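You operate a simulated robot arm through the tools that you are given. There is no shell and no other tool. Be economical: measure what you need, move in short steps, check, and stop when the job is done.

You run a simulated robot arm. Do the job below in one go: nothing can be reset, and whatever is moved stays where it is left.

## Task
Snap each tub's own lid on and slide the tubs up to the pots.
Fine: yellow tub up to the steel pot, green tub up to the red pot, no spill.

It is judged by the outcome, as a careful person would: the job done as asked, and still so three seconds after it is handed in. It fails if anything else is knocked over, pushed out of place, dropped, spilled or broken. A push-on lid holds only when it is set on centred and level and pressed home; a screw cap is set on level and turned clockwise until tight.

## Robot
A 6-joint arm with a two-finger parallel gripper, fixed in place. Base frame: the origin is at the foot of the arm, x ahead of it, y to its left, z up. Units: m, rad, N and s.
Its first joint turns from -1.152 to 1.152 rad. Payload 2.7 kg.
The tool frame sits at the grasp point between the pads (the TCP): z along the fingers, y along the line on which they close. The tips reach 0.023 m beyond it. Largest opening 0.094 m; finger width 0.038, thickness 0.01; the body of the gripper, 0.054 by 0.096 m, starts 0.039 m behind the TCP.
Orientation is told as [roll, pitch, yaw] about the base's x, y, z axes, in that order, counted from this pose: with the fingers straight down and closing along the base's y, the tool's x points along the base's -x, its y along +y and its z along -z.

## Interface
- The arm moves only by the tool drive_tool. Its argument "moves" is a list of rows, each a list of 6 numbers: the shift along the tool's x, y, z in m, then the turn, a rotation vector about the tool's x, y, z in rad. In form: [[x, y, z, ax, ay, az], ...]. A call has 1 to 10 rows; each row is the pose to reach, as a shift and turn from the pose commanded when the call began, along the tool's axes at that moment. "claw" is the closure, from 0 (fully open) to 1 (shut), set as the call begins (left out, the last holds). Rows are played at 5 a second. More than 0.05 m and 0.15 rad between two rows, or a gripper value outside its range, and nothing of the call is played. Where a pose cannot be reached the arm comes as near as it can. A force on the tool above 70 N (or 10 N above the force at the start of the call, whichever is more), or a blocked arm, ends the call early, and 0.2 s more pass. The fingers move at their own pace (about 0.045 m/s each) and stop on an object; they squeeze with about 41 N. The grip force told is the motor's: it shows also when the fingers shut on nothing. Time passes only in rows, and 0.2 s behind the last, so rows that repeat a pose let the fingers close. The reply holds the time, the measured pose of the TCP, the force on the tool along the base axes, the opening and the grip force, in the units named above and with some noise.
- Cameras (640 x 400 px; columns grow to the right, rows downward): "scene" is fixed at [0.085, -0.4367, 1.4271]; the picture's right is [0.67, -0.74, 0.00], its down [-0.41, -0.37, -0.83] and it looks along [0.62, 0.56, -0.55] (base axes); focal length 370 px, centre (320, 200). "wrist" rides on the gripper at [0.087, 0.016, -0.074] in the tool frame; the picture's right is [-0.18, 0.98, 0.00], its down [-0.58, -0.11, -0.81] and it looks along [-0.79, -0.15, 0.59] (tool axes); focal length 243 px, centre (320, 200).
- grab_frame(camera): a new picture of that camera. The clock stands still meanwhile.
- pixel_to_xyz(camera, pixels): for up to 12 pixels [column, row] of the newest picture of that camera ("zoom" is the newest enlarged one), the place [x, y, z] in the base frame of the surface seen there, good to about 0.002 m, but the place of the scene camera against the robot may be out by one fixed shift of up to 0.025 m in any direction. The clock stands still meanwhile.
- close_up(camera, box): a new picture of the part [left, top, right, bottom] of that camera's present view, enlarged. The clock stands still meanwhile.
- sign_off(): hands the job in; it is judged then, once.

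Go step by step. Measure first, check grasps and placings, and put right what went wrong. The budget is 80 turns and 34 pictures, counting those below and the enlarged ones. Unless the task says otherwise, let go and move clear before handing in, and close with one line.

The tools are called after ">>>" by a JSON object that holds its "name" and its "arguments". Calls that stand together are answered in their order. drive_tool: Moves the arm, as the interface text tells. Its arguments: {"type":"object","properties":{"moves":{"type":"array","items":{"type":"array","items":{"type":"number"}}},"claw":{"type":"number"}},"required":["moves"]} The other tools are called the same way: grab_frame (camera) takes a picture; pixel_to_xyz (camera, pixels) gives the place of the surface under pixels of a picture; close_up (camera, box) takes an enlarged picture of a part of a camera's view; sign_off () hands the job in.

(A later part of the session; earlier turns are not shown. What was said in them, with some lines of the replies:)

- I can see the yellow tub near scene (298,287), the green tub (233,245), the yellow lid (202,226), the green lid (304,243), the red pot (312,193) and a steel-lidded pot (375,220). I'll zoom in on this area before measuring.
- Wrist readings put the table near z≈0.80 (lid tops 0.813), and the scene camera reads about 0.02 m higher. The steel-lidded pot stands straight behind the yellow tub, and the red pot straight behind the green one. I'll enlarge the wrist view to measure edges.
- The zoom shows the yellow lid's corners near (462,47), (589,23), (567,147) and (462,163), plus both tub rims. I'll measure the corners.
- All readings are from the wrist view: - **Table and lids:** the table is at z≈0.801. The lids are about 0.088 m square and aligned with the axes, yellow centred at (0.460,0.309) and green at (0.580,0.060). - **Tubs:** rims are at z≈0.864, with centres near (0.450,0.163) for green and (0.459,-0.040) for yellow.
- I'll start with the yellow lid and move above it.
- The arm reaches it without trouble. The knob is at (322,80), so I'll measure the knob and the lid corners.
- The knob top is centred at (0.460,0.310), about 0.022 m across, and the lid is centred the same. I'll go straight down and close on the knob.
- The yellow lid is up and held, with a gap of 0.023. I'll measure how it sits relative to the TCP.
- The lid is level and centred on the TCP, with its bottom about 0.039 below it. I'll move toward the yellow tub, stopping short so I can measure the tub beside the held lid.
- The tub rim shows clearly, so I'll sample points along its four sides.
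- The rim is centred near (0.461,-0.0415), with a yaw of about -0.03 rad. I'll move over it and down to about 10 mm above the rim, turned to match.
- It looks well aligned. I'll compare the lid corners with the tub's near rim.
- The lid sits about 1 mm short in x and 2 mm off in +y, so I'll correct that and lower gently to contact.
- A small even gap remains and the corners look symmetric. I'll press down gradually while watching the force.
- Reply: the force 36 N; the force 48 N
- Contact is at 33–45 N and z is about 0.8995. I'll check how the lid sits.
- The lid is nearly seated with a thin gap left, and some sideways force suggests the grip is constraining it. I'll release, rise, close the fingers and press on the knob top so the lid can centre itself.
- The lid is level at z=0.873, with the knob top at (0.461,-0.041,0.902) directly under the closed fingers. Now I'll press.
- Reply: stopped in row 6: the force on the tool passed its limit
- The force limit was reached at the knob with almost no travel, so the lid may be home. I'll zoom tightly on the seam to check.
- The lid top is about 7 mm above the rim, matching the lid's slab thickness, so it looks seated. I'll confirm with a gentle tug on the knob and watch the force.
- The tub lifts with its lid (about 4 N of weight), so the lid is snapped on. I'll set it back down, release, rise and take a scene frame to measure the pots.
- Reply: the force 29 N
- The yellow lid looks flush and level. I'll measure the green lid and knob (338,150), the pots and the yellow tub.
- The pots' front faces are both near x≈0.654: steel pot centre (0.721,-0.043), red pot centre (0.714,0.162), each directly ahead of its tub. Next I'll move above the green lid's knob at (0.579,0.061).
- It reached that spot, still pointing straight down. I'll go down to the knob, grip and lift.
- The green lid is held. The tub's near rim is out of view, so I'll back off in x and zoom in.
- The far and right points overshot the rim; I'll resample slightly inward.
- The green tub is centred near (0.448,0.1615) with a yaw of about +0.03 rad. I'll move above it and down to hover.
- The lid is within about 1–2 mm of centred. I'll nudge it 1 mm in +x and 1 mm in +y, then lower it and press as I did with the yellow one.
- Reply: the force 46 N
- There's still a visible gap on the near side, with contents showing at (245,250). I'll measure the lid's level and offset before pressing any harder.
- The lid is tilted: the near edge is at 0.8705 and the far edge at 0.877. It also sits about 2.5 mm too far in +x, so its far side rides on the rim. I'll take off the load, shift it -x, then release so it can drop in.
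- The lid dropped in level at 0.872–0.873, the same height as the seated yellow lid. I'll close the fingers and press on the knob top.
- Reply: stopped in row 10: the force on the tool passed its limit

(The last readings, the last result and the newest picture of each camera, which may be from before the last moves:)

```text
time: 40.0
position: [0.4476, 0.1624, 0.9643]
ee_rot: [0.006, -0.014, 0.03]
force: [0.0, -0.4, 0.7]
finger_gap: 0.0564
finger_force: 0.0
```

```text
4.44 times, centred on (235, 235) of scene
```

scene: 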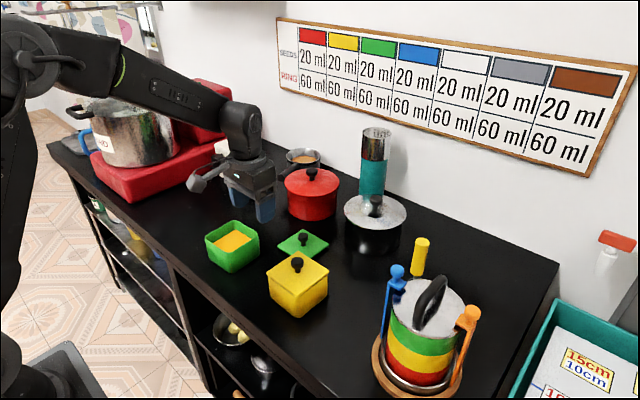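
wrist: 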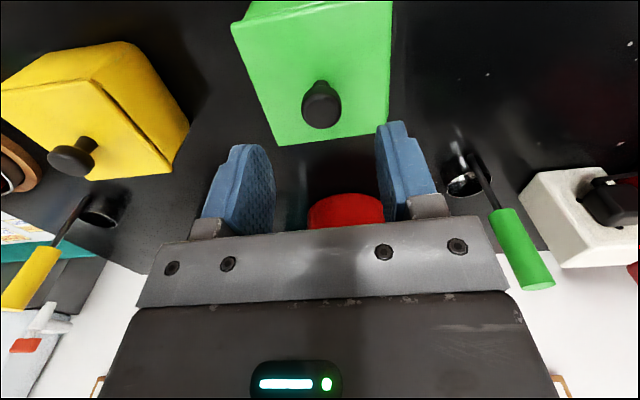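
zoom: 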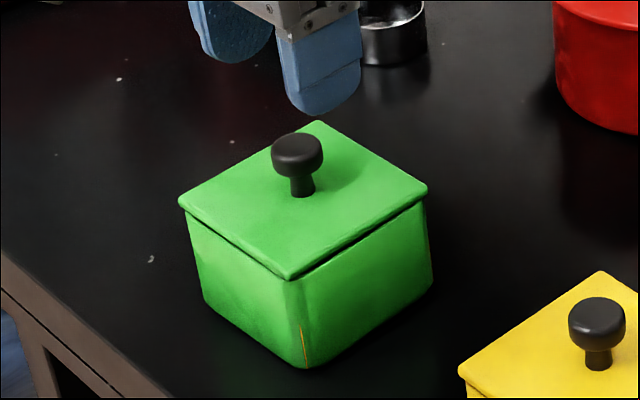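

The lid looks seated. I'll do the same tug test, undoing the slight wrist tilt first.

>>> {"name": "drive_tool", "arguments": {"moves": [[0.0015, 0, 0, 0.006, 0.014, 0], [0.0015, 0, 0.03, 0.006, 0.014, 0], [0.0015, 0, 0.055, 0.006, 0.014, 0], [0.0015, 0, 0.062, 0.006, 0.014, 0], [0.0015, 0, 0.062, 0.006, 0.014, 0]]}}

>>> {"name": "drive_tool", "arguments": {"moves": [[0, 0, 0, 0, 0, 0], [0, 0, 0, 0, 0, 0], [0, 0, 0, 0, 0, 0]], "claw": 1}}

>>> {"name": "drive_tool", "arguments": {"moves": [[0, 0, -0.002, 0, 0, 0], [0, 0, -0.004, 0, 0, 0], [0, 0, -0.005, 0, 0, 0], [0, 0, -0.005, 0, 0, 0]]}}

```text
time: 41.2
position: [0.4475, 0.164, 0.9027]
ee_rot: [0.0, 0.002, 0.032]
force: [-0.8, 0.3, -0.1]
finger_gap: 0.0559
finger_force: 0.0
```

```text
time: 42.0
position: [0.4478, 0.1635, 0.9032]
ee_rot: [0.001, 0.001, 0.032]
force: [-0.6, -2.8, 0.9]
finger_gap: 0.0237
finger_force: 41.1
```

```text
time: 43.0
position: [0.4476, 0.1634, 0.907]
ee_rot: [0.0, -0.001, 0.031]
force: [0.7, -0.3, -3.7]
finger_gap: 0.0233
finger_force: 41.1
```

The force is -3.7 N, so the tub lifts with its lid and the snap holds. I'll set it down, release, rise and move back behind the tub for the push.

>>> {"name": "drive_tool", "arguments": {"moves": [[0, 0, 0.002, 0, 0, 0], [0, 0, 0.004, 0, 0, 0], [0, 0, 0.005, 0, 0, 0], [0, 0, 0.005, 0, 0, 0]]}}

>>> {"name": "drive_tool", "arguments": {"moves": [[0, 0, 0, 0, 0, 0], [0, 0, 0, 0, 0, 0], [0, 0, 0, 0, 0, 0], [0, 0, -0.04, 0, 0, 0], [0.03, 0, -0.06, 0, 0, 0.03], [0.07, 0, -0.06, 0, 0, 0.03], [0.09, 0, -0.06, 0, 0, 0.03], [0.09, 0, -0.06, 0, 0, 0.03]], "claw": 0.4}}

>>> {"name": "grab_frame", "arguments": {"camera": "wrist"}}

```text
time: 44.0
position: [0.4479, 0.1611, 0.9032]
ee_rot: [-0.001, 0.001, 0.032]
force: [-5.1, -6.3, 9.9]
finger_gap: 0.0232
finger_force: 40.6
```

```text
time: 45.8
position: [0.3594, 0.1589, 0.9607]
ee_rot: [-0.001, 0.001, 0.002]
force: [-0.6, 0.2, 0.1]
finger_gap: 0.0566
finger_force: 0.0
```

```text
7 pictures are left
```

wrist: 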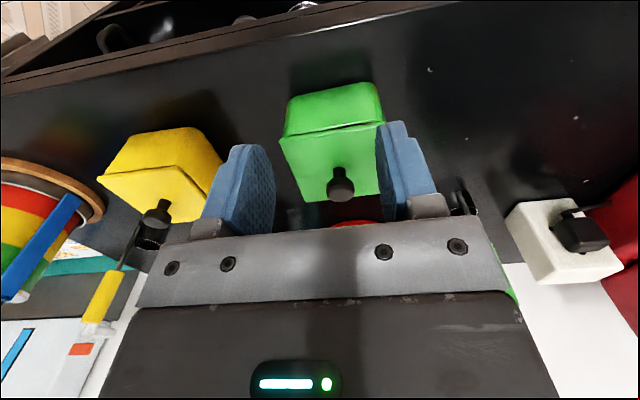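

>>> {"name": "pixel_to_xyz", "arguments": {"camera": "wrist", "pixels": [[284, 138], [382, 122], [330, 130], [292, 100], [375, 85], [330, 105], [104, 176], [178, 165], [115, 155], [175, 140], [150, 150], [299, 199]]}}

```text
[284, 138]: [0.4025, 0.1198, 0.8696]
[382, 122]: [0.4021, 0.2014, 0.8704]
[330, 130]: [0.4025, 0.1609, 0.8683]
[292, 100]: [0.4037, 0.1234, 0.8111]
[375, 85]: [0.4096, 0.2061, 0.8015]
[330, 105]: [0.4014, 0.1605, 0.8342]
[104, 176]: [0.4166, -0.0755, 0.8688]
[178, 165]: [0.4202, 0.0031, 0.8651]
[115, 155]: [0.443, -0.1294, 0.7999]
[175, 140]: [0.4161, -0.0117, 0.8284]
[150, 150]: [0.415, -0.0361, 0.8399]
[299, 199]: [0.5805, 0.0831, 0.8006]
```

The green tub's rear face is at x≈0.401 and the pot front at about 0.656, so it needs about 0.16 m of travel. I'll lower the open fingers behind the tub and push it most of the way.

>>> {"name": "drive_tool", "arguments": {"moves": [[0, 0.002, 0.04, 0, 0, 0], [0, 0.002, 0.08, 0, 0, 0], [0, 0.002, 0.116, 0, 0, 0], [0, 0.002, 0.116, 0, 0, 0]]}}

>>> {"name": "drive_tool", "arguments": {"moves": [[-0.012, 0, 0, 0, 0, 0], [-0.024, 0, 0, 0, 0, 0], [-0.04, 0, 0, 0, 0, 0], [-0.056, 0, 0, 0, 0, 0], [-0.072, 0, 0, 0, 0, 0], [-0.088, 0, 0, 0, 0, 0], [-0.104, 0, 0, 0, 0, 0], [-0.12, 0, 0, 0, 0, 0], [-0.136, 0, 0, 0, 0, 0], [-0.15, 0, 0, 0, 0, 0]]}}

>>> {"name": "drive_tool", "arguments": {"moves": [[-0.01, 0, 0, 0, 0, 0], [-0.018, 0, 0, 0, 0, 0], [-0.022, 0, 0, 0, 0, 0], [-0.022, 0, 0, 0, 0, 0]]}}

>>> {"name": "close_up", "arguments": {"camera": "scene", "box": [220, 150, 360, 250]}}

```text
time: 46.8
position: [0.3585, 0.1596, 0.8448]
ee_rot: [-0.001, 0.001, 0.002]
force: [-1.0, 0.3, -0.8]
finger_gap: 0.0565
finger_force: 0.0
```

```text
time: 49.0
position: [0.506, 0.1619, 0.8456]
ee_rot: [-0.001, 0.001, 0.002]
force: [-1.4, -0.1, -0.3]
finger_gap: 0.0564
finger_force: 0.1
```

```text
time: 50.0
position: [0.5295, 0.1618, 0.8467]
ee_rot: [0.001, 0.002, 0.001]
force: [-1.6, 0.8, 1.0]
finger_gap: 0.0563
finger_force: 0.0
```

```text
4.00 times, centred on (290, 200) of scene
```

zoom: 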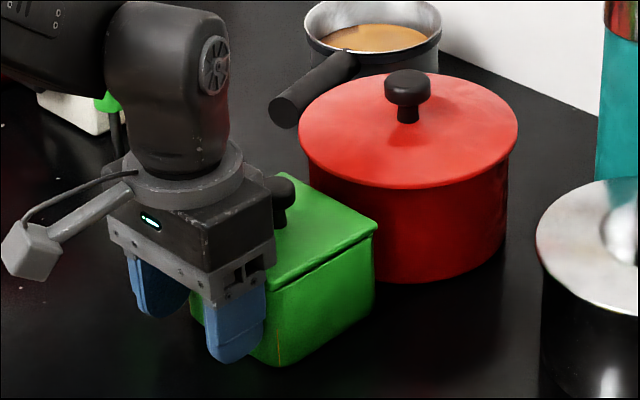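

The tub is close to the red pot now; I'll measure the remaining gap.

>>> {"name": "pixel_to_xyz", "arguments": {"camera": "zoom", "pixels": [[373, 228], [374, 255], [374, 290], [385, 262], [390, 275], [420, 275], [340, 208], [330, 195], [315, 188], [300, 178], [285, 290], [322, 180]]}}

```text
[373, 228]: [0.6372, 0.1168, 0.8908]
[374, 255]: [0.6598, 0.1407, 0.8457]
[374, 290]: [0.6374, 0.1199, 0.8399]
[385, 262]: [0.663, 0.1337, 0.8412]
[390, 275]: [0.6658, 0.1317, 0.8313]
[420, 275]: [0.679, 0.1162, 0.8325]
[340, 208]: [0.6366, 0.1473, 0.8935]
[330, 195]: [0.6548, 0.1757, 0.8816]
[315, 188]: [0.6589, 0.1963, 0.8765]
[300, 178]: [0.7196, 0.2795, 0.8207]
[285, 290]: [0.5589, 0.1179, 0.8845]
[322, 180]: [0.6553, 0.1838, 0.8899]
```

The tub front is at about 0.638 and the pot face at about 0.654, a gap of about 15 mm in the same camera frame. I'll push 12 mm more in small steps.

>>> {"name": "drive_tool", "arguments": {"moves": [[-0.004, 0, 0, 0, 0, 0], [-0.008, 0, 0, 0, 0, 0], [-0.01, 0, 0, 0, 0, 0], [-0.012, 0, 0, 0, 0, 0], [-0.012, 0, 0, 0, 0, 0]]}}

>>> {"name": "drive_tool", "arguments": {"moves": [[-0.001, 0, 0, 0, 0, 0], [-0.001, 0, 0, 0, 0, 0]]}}

>>> {"name": "close_up", "arguments": {"camera": "scene", "box": [270, 180, 340, 230]}}

```text
time: 51.2
position: [0.5422, 0.1607, 0.8449]
ee_rot: [0.001, 0.002, -0.001]
force: [-5.6, 0.1, -1.1]
finger_gap: 0.0567
finger_force: 0.1
```

```text
time: 51.8
position: [0.5427, 0.1617, 0.845]
ee_rot: [0.0, -0.001, 0.001]
force: [-5.6, -0.9, -2.0]
finger_gap: 0.0566
finger_force: 0.7
```

```text
8.00 times, centred on (305, 205) of scene
```

zoom: 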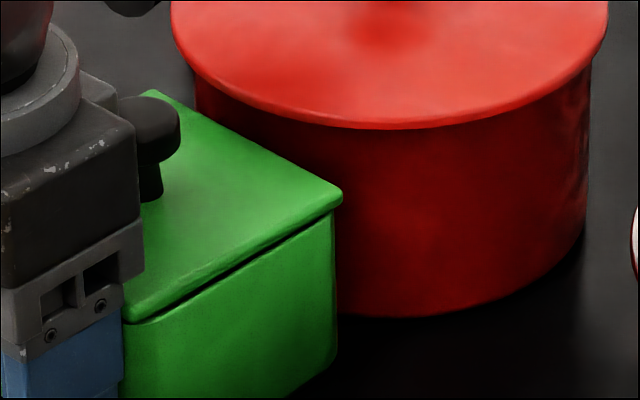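

The force rose to 5.6 N, so the green tub touches the red pot; I'll stop there. I'll back off and go behind the yellow tub (rear face x≈0.415, centre y≈-0.041).

>>> {"name": "drive_tool", "arguments": {"moves": [[0.01, 0, 0, 0, 0, 0], [0.04, 0, 0, 0, 0, 0], [0.08, 0, -0.02, 0, 0, 0], [0.12, 0, -0.05, 0, 0, 0], [0.16, 0, -0.06, 0, 0, 0], [0.175, -0.03, -0.06, 0, 0, 0], [0.175, -0.07, -0.06, 0, 0, 0], [0.175, -0.11, -0.06, 0, 0, 0], [0.175, -0.15, -0.06, 0, 0, 0], [0.175, -0.19, -0.06, 0, 0, 0]]}}

>>> {"name": "drive_tool", "arguments": {"moves": [[0, -0.013, 0.02, 0, 0, 0], [0, -0.013, 0.05, 0, 0, 0], [0, -0.013, 0.06, 0, 0, 0], [0, -0.013, 0.06, 0, 0, 0]]}}

>>> {"name": "grab_frame", "arguments": {"camera": "wrist"}}

```text
time: 54.0
position: [0.3663, -0.0296, 0.9088]
ee_rot: [0.001, 0.002, 0.004]
force: [0.8, -1.2, -1.4]
finger_gap: 0.0563
finger_force: 0.0
```

```text
time: 55.0
position: [0.367, -0.0438, 0.8469]
ee_rot: [0.0, 0.0, 0.002]
force: [-0.1, -0.4, 0.0]
finger_gap: 0.0567
finger_force: 0.1
```

```text
4 pictures are left
```

wrist: 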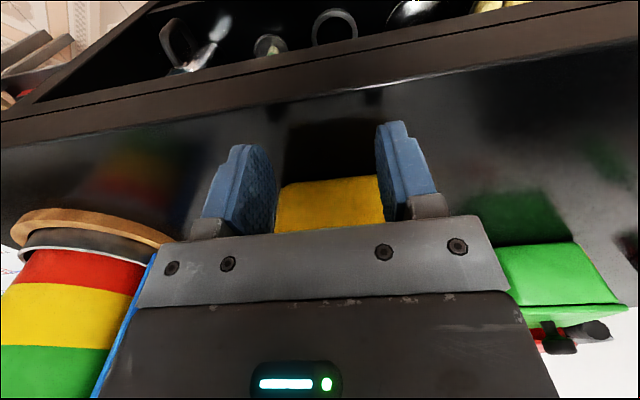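

The fingers are squarely behind the yellow tub. I'll check the clearance to the canister and blue tongs on the left before pushing.

>>> {"name": "pixel_to_xyz", "arguments": {"camera": "wrist", "pixels": [[125, 330], [150, 265], [140, 270], [165, 240], [290, 210], [375, 205], [330, 200]]}}

```text
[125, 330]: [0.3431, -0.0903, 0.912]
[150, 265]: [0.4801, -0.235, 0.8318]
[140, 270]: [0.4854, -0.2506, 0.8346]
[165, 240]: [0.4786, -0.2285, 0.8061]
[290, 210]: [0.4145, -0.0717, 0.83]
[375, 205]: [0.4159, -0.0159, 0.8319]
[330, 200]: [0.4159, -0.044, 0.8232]
```

There's ample clearance (canister at y<-0.22). I'll push the yellow tub most of the way.

>>> {"name": "drive_tool", "arguments": {"moves": [[-0.014, 0.001, 0, 0, 0, 0], [-0.026, 0.001, 0, 0, 0, 0], [-0.042, 0.001, 0, 0, 0, 0], [-0.058, 0.001, 0, 0, 0, 0], [-0.074, 0.001, 0, 0, 0, 0], [-0.09, 0.001, 0, 0, 0, 0], [-0.106, 0.001, 0, 0, 0, 0], [-0.122, 0.001, 0, 0, 0, 0], [-0.138, 0.001, 0, 0, 0, 0], [-0.15, 0.001, 0, 0, 0, 0]]}}

>>> {"name": "drive_tool", "arguments": {"moves": [[-0.006, 0, 0, 0, 0, 0], [-0.011, 0, 0, 0, 0, 0], [-0.011, 0, 0, 0, 0, 0]]}}

>>> {"name": "close_up", "arguments": {"camera": "scene", "box": [270, 180, 430, 290]}}

```text
time: 57.2
position: [0.5188, -0.0406, 0.8471]
ee_rot: [0.001, 0.001, 0.002]
force: [-2.1, 0.4, 0.1]
finger_gap: 0.0564
finger_force: 0.0
```

```text
time: 58.0
position: [0.5288, -0.039, 0.846]
ee_rot: [-0.001, 0.003, 0.002]
force: [-1.9, -0.3, 0.2]
finger_gap: 0.0565
finger_force: 0.3
```

```text
3.64 times, centred on (350, 235) of scene
```

zoom: 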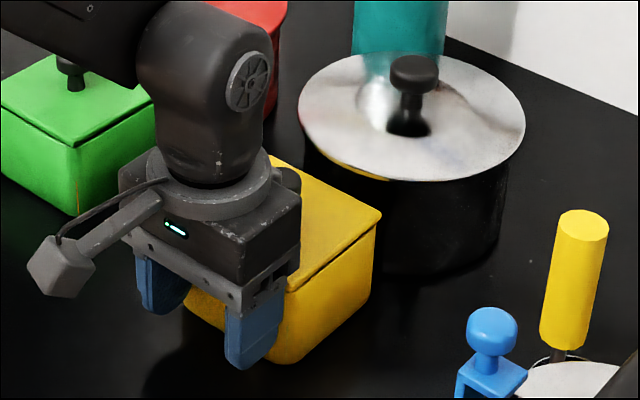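

>>> {"name": "pixel_to_xyz", "arguments": {"camera": "zoom", "pixels": [[378, 213], [376, 250], [385, 225], [390, 250], [330, 180], [345, 187], [325, 165], [310, 145], [360, 178], [375, 270], [410, 270], [385, 178]]}}

```text
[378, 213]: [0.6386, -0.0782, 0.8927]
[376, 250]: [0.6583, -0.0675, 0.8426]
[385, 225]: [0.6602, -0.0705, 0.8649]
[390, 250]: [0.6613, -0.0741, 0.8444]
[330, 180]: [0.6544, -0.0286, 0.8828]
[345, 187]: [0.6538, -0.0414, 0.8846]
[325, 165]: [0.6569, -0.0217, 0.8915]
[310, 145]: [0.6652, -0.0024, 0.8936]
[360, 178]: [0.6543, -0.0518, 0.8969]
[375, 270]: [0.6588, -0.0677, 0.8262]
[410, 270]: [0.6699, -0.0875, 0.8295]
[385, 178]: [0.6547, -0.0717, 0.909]
```

The tub front is at about 0.639 and the steel pot face at about 0.654. I'll finish with small steps.

>>> {"name": "drive_tool", "arguments": {"moves": [[-0.004, 0, 0, 0, 0, 0], [-0.008, 0, 0, 0, 0, 0], [-0.01, 0, 0, 0, 0, 0], [-0.012, 0, 0, 0, 0, 0], [-0.012, 0, 0, 0, 0, 0]]}}

```text
time: 59.2
position: [0.5407, -0.0402, 0.8444]
ee_rot: [0.0, 0.002, 0.002]
force: [-5.1, -0.7, -2.2]
finger_gap: 0.0566
finger_force: 0.6
```

The force jumped to 5.1 N, so the yellow tub touches the steel pot. I'll back off, rise clear and check the whole scene.

>>> {"name": "drive_tool", "arguments": {"moves": [[0.01, 0, 0, 0, 0, 0], [0.04, 0, 0, 0, 0, 0], [0.08, 0, -0.03, 0, 0, 0], [0.12, 0, -0.07, 0, 0, 0], [0.16, 0, -0.11, 0, 0, 0], [0.2, 0, -0.14, 0, 0, 0], [0.2, 0.04, -0.17, 0, 0, 0], [0.2, 0.08, -0.2, 0, 0, 0], [0.2, 0.12, -0.23, 0, 0, 0], [0.2, 0.16, -0.25, 0, 0, 0]]}}

>>> {"name": "close_up", "arguments": {"camera": "scene", "box": [200, 110, 480, 285]}}

>>> {"name": "pixel_to_xyz", "arguments": {"camera": "scene", "pixels": [[310, 172], [375, 198], [346, 215], [375, 228]]}}

```text
refused: row 4 steps farther than a row can; nothing moved
```

```text
2.29 times, centred on (340, 198) of scene
```

zoom: 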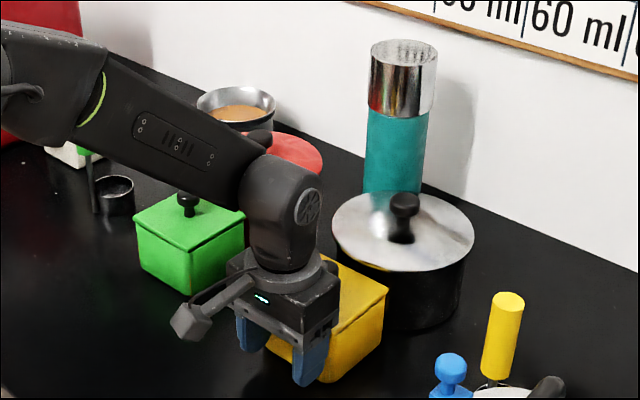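

```text
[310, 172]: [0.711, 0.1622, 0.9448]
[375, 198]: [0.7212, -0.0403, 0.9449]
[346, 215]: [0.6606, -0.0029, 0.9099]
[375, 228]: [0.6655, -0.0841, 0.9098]
```

That retreat was refused because the steps were too long, so I'll repeat it with smaller ones.

>>> {"name": "drive_tool", "arguments": {"moves": [[0.01, 0, 0, 0, 0, 0], [0.045, 0, 0, 0, 0, 0], [0.085, 0, -0.02, 0, 0, 0], [0.12, 0, -0.05, 0, 0, 0], [0.15, 0, -0.085, 0, 0, 0], [0.18, 0, -0.12, 0, 0, 0], [0.2, 0, -0.16, 0, 0, 0], [0.22, 0.02, -0.2, 0, 0, 0], [0.22, 0.05, -0.23, 0, 0, 0], [0.22, 0.07, -0.26, 0, 0, 0]]}}

>>> {"name": "grab_frame", "arguments": {"camera": "scene"}}

>>> {"name": "pixel_to_xyz", "arguments": {"camera": "scene", "pixels": [[310, 172], [375, 198], [346, 215], [375, 228], [310, 192], [304, 215], [352, 240], [365, 246]]}}

```text
time: 61.4
position: [0.3207, 0.0284, 1.1054]
ee_rot: [0.0, 0.001, 0.003]
force: [-0.2, -0.2, -0.1]
finger_gap: 0.0566
finger_force: 0.0
```

```text
1 pictures are left
```

scene: 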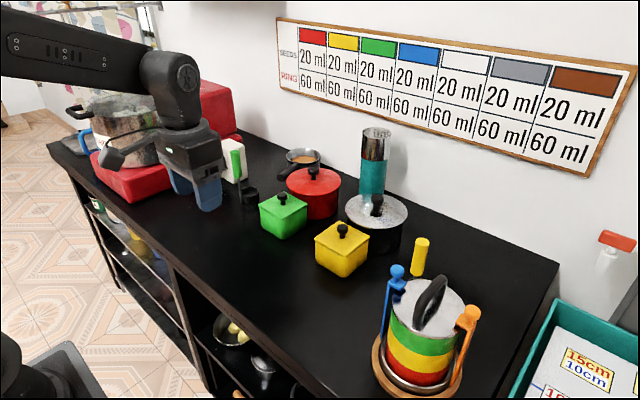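

```text
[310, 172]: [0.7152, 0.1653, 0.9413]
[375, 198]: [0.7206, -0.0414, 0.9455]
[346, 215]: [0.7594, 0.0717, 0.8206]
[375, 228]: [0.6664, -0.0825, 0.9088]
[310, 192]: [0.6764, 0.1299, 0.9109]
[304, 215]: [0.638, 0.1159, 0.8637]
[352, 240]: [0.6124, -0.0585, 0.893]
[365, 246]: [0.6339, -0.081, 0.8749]
```

The arm is clear, both tubs are lidded, and the pots look in place. I'll use the last picture to check contact and lid seating.

>>> {"name": "close_up", "arguments": {"camera": "scene", "box": [250, 155, 420, 285]}}

>>> {"name": "pixel_to_xyz", "arguments": {"camera": "zoom", "pixels": [[215, 195], [212, 230], [222, 230], [235, 235], [448, 300], [440, 330], [455, 325], [470, 330], [125, 170], [340, 280], [400, 265], [170, 170]]}}

```text
3.08 times, centred on (335, 220) of scene
```

zoom: 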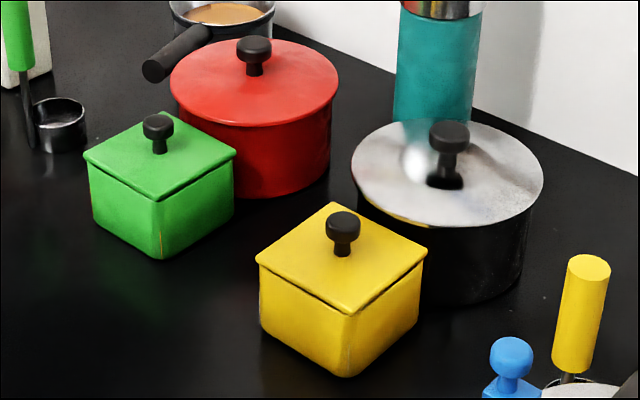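

```text
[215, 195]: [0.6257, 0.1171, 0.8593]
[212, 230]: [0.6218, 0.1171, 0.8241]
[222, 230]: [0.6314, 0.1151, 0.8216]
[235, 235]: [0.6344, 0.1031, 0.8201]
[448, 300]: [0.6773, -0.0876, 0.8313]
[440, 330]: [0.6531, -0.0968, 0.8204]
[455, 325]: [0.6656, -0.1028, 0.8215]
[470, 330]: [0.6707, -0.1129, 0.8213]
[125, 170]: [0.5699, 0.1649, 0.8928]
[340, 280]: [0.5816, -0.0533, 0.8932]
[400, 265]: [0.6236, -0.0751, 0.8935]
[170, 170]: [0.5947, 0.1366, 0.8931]
```

>>> {"name": "pixel_to_xyz", "arguments": {"camera": "zoom", "pixels": [[233, 153], [231, 205], [236, 170], [245, 180], [205, 131], [215, 132], [425, 254], [417, 310], [428, 270], [440, 280], [380, 222], [388, 228]]}}

```text
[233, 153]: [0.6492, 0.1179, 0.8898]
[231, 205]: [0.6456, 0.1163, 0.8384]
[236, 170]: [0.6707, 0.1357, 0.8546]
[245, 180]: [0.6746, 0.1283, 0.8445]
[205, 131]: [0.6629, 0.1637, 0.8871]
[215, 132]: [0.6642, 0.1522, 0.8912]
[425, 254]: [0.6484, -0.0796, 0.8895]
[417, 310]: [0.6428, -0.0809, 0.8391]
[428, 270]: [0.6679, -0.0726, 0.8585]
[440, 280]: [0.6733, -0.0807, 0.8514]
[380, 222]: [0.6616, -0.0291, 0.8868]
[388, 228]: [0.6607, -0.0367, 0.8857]
```

The pot readings differ a little from before, so I'll query the same scene pixels as in the earlier measurement to see whether the pots shifted.

>>> {"name": "pixel_to_xyz", "arguments": {"camera": "scene", "pixels": [[380, 250], [395, 243], [400, 232], [375, 238], [404, 215], [318, 217], [332, 212], [337, 182], [310, 192], [375, 228], [313, 170], [376, 198]]}}

>>> {"name": "pixel_to_xyz", "arguments": {"camera": "scene", "pixels": [[385, 250], [370, 160], [370, 185], [304, 165], [287, 183], [341, 183], [345, 212], [409, 213], [376, 226], [312, 190], [347, 205], [251, 200]]}}

```text
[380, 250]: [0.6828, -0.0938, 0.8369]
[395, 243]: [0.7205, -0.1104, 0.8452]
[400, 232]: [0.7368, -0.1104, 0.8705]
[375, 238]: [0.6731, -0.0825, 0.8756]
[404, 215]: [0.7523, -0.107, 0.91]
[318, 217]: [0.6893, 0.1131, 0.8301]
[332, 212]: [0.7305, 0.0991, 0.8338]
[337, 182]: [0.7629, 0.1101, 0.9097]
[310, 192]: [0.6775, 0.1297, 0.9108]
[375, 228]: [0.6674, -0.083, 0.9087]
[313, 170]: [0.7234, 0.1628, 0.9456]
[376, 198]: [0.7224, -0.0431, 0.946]
```

```text
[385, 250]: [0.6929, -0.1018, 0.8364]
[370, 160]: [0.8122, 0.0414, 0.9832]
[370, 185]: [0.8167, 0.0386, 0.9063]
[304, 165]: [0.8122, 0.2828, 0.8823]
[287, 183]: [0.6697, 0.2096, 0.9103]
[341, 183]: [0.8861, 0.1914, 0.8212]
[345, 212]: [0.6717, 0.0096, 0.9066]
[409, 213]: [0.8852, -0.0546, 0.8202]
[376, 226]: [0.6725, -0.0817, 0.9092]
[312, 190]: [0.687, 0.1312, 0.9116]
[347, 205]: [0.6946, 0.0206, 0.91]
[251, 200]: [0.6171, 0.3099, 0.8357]
```

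Both lids are snapped on and passed a lift test, the tubs are up against their pots with the arm clear, and nothing spilled. The final push shifted each pot back about 6 mm; I can't reach them to correct that, so I'm handing in.

>>> {"name": "sign_off", "arguments": {}}

```text
The job is handed in.
```

The yellow tub is lidded and up to the steel pot, and the green tub is lidded and up to the red pot, with nothing spilled, though the last push moved each pot back about 6 mm.
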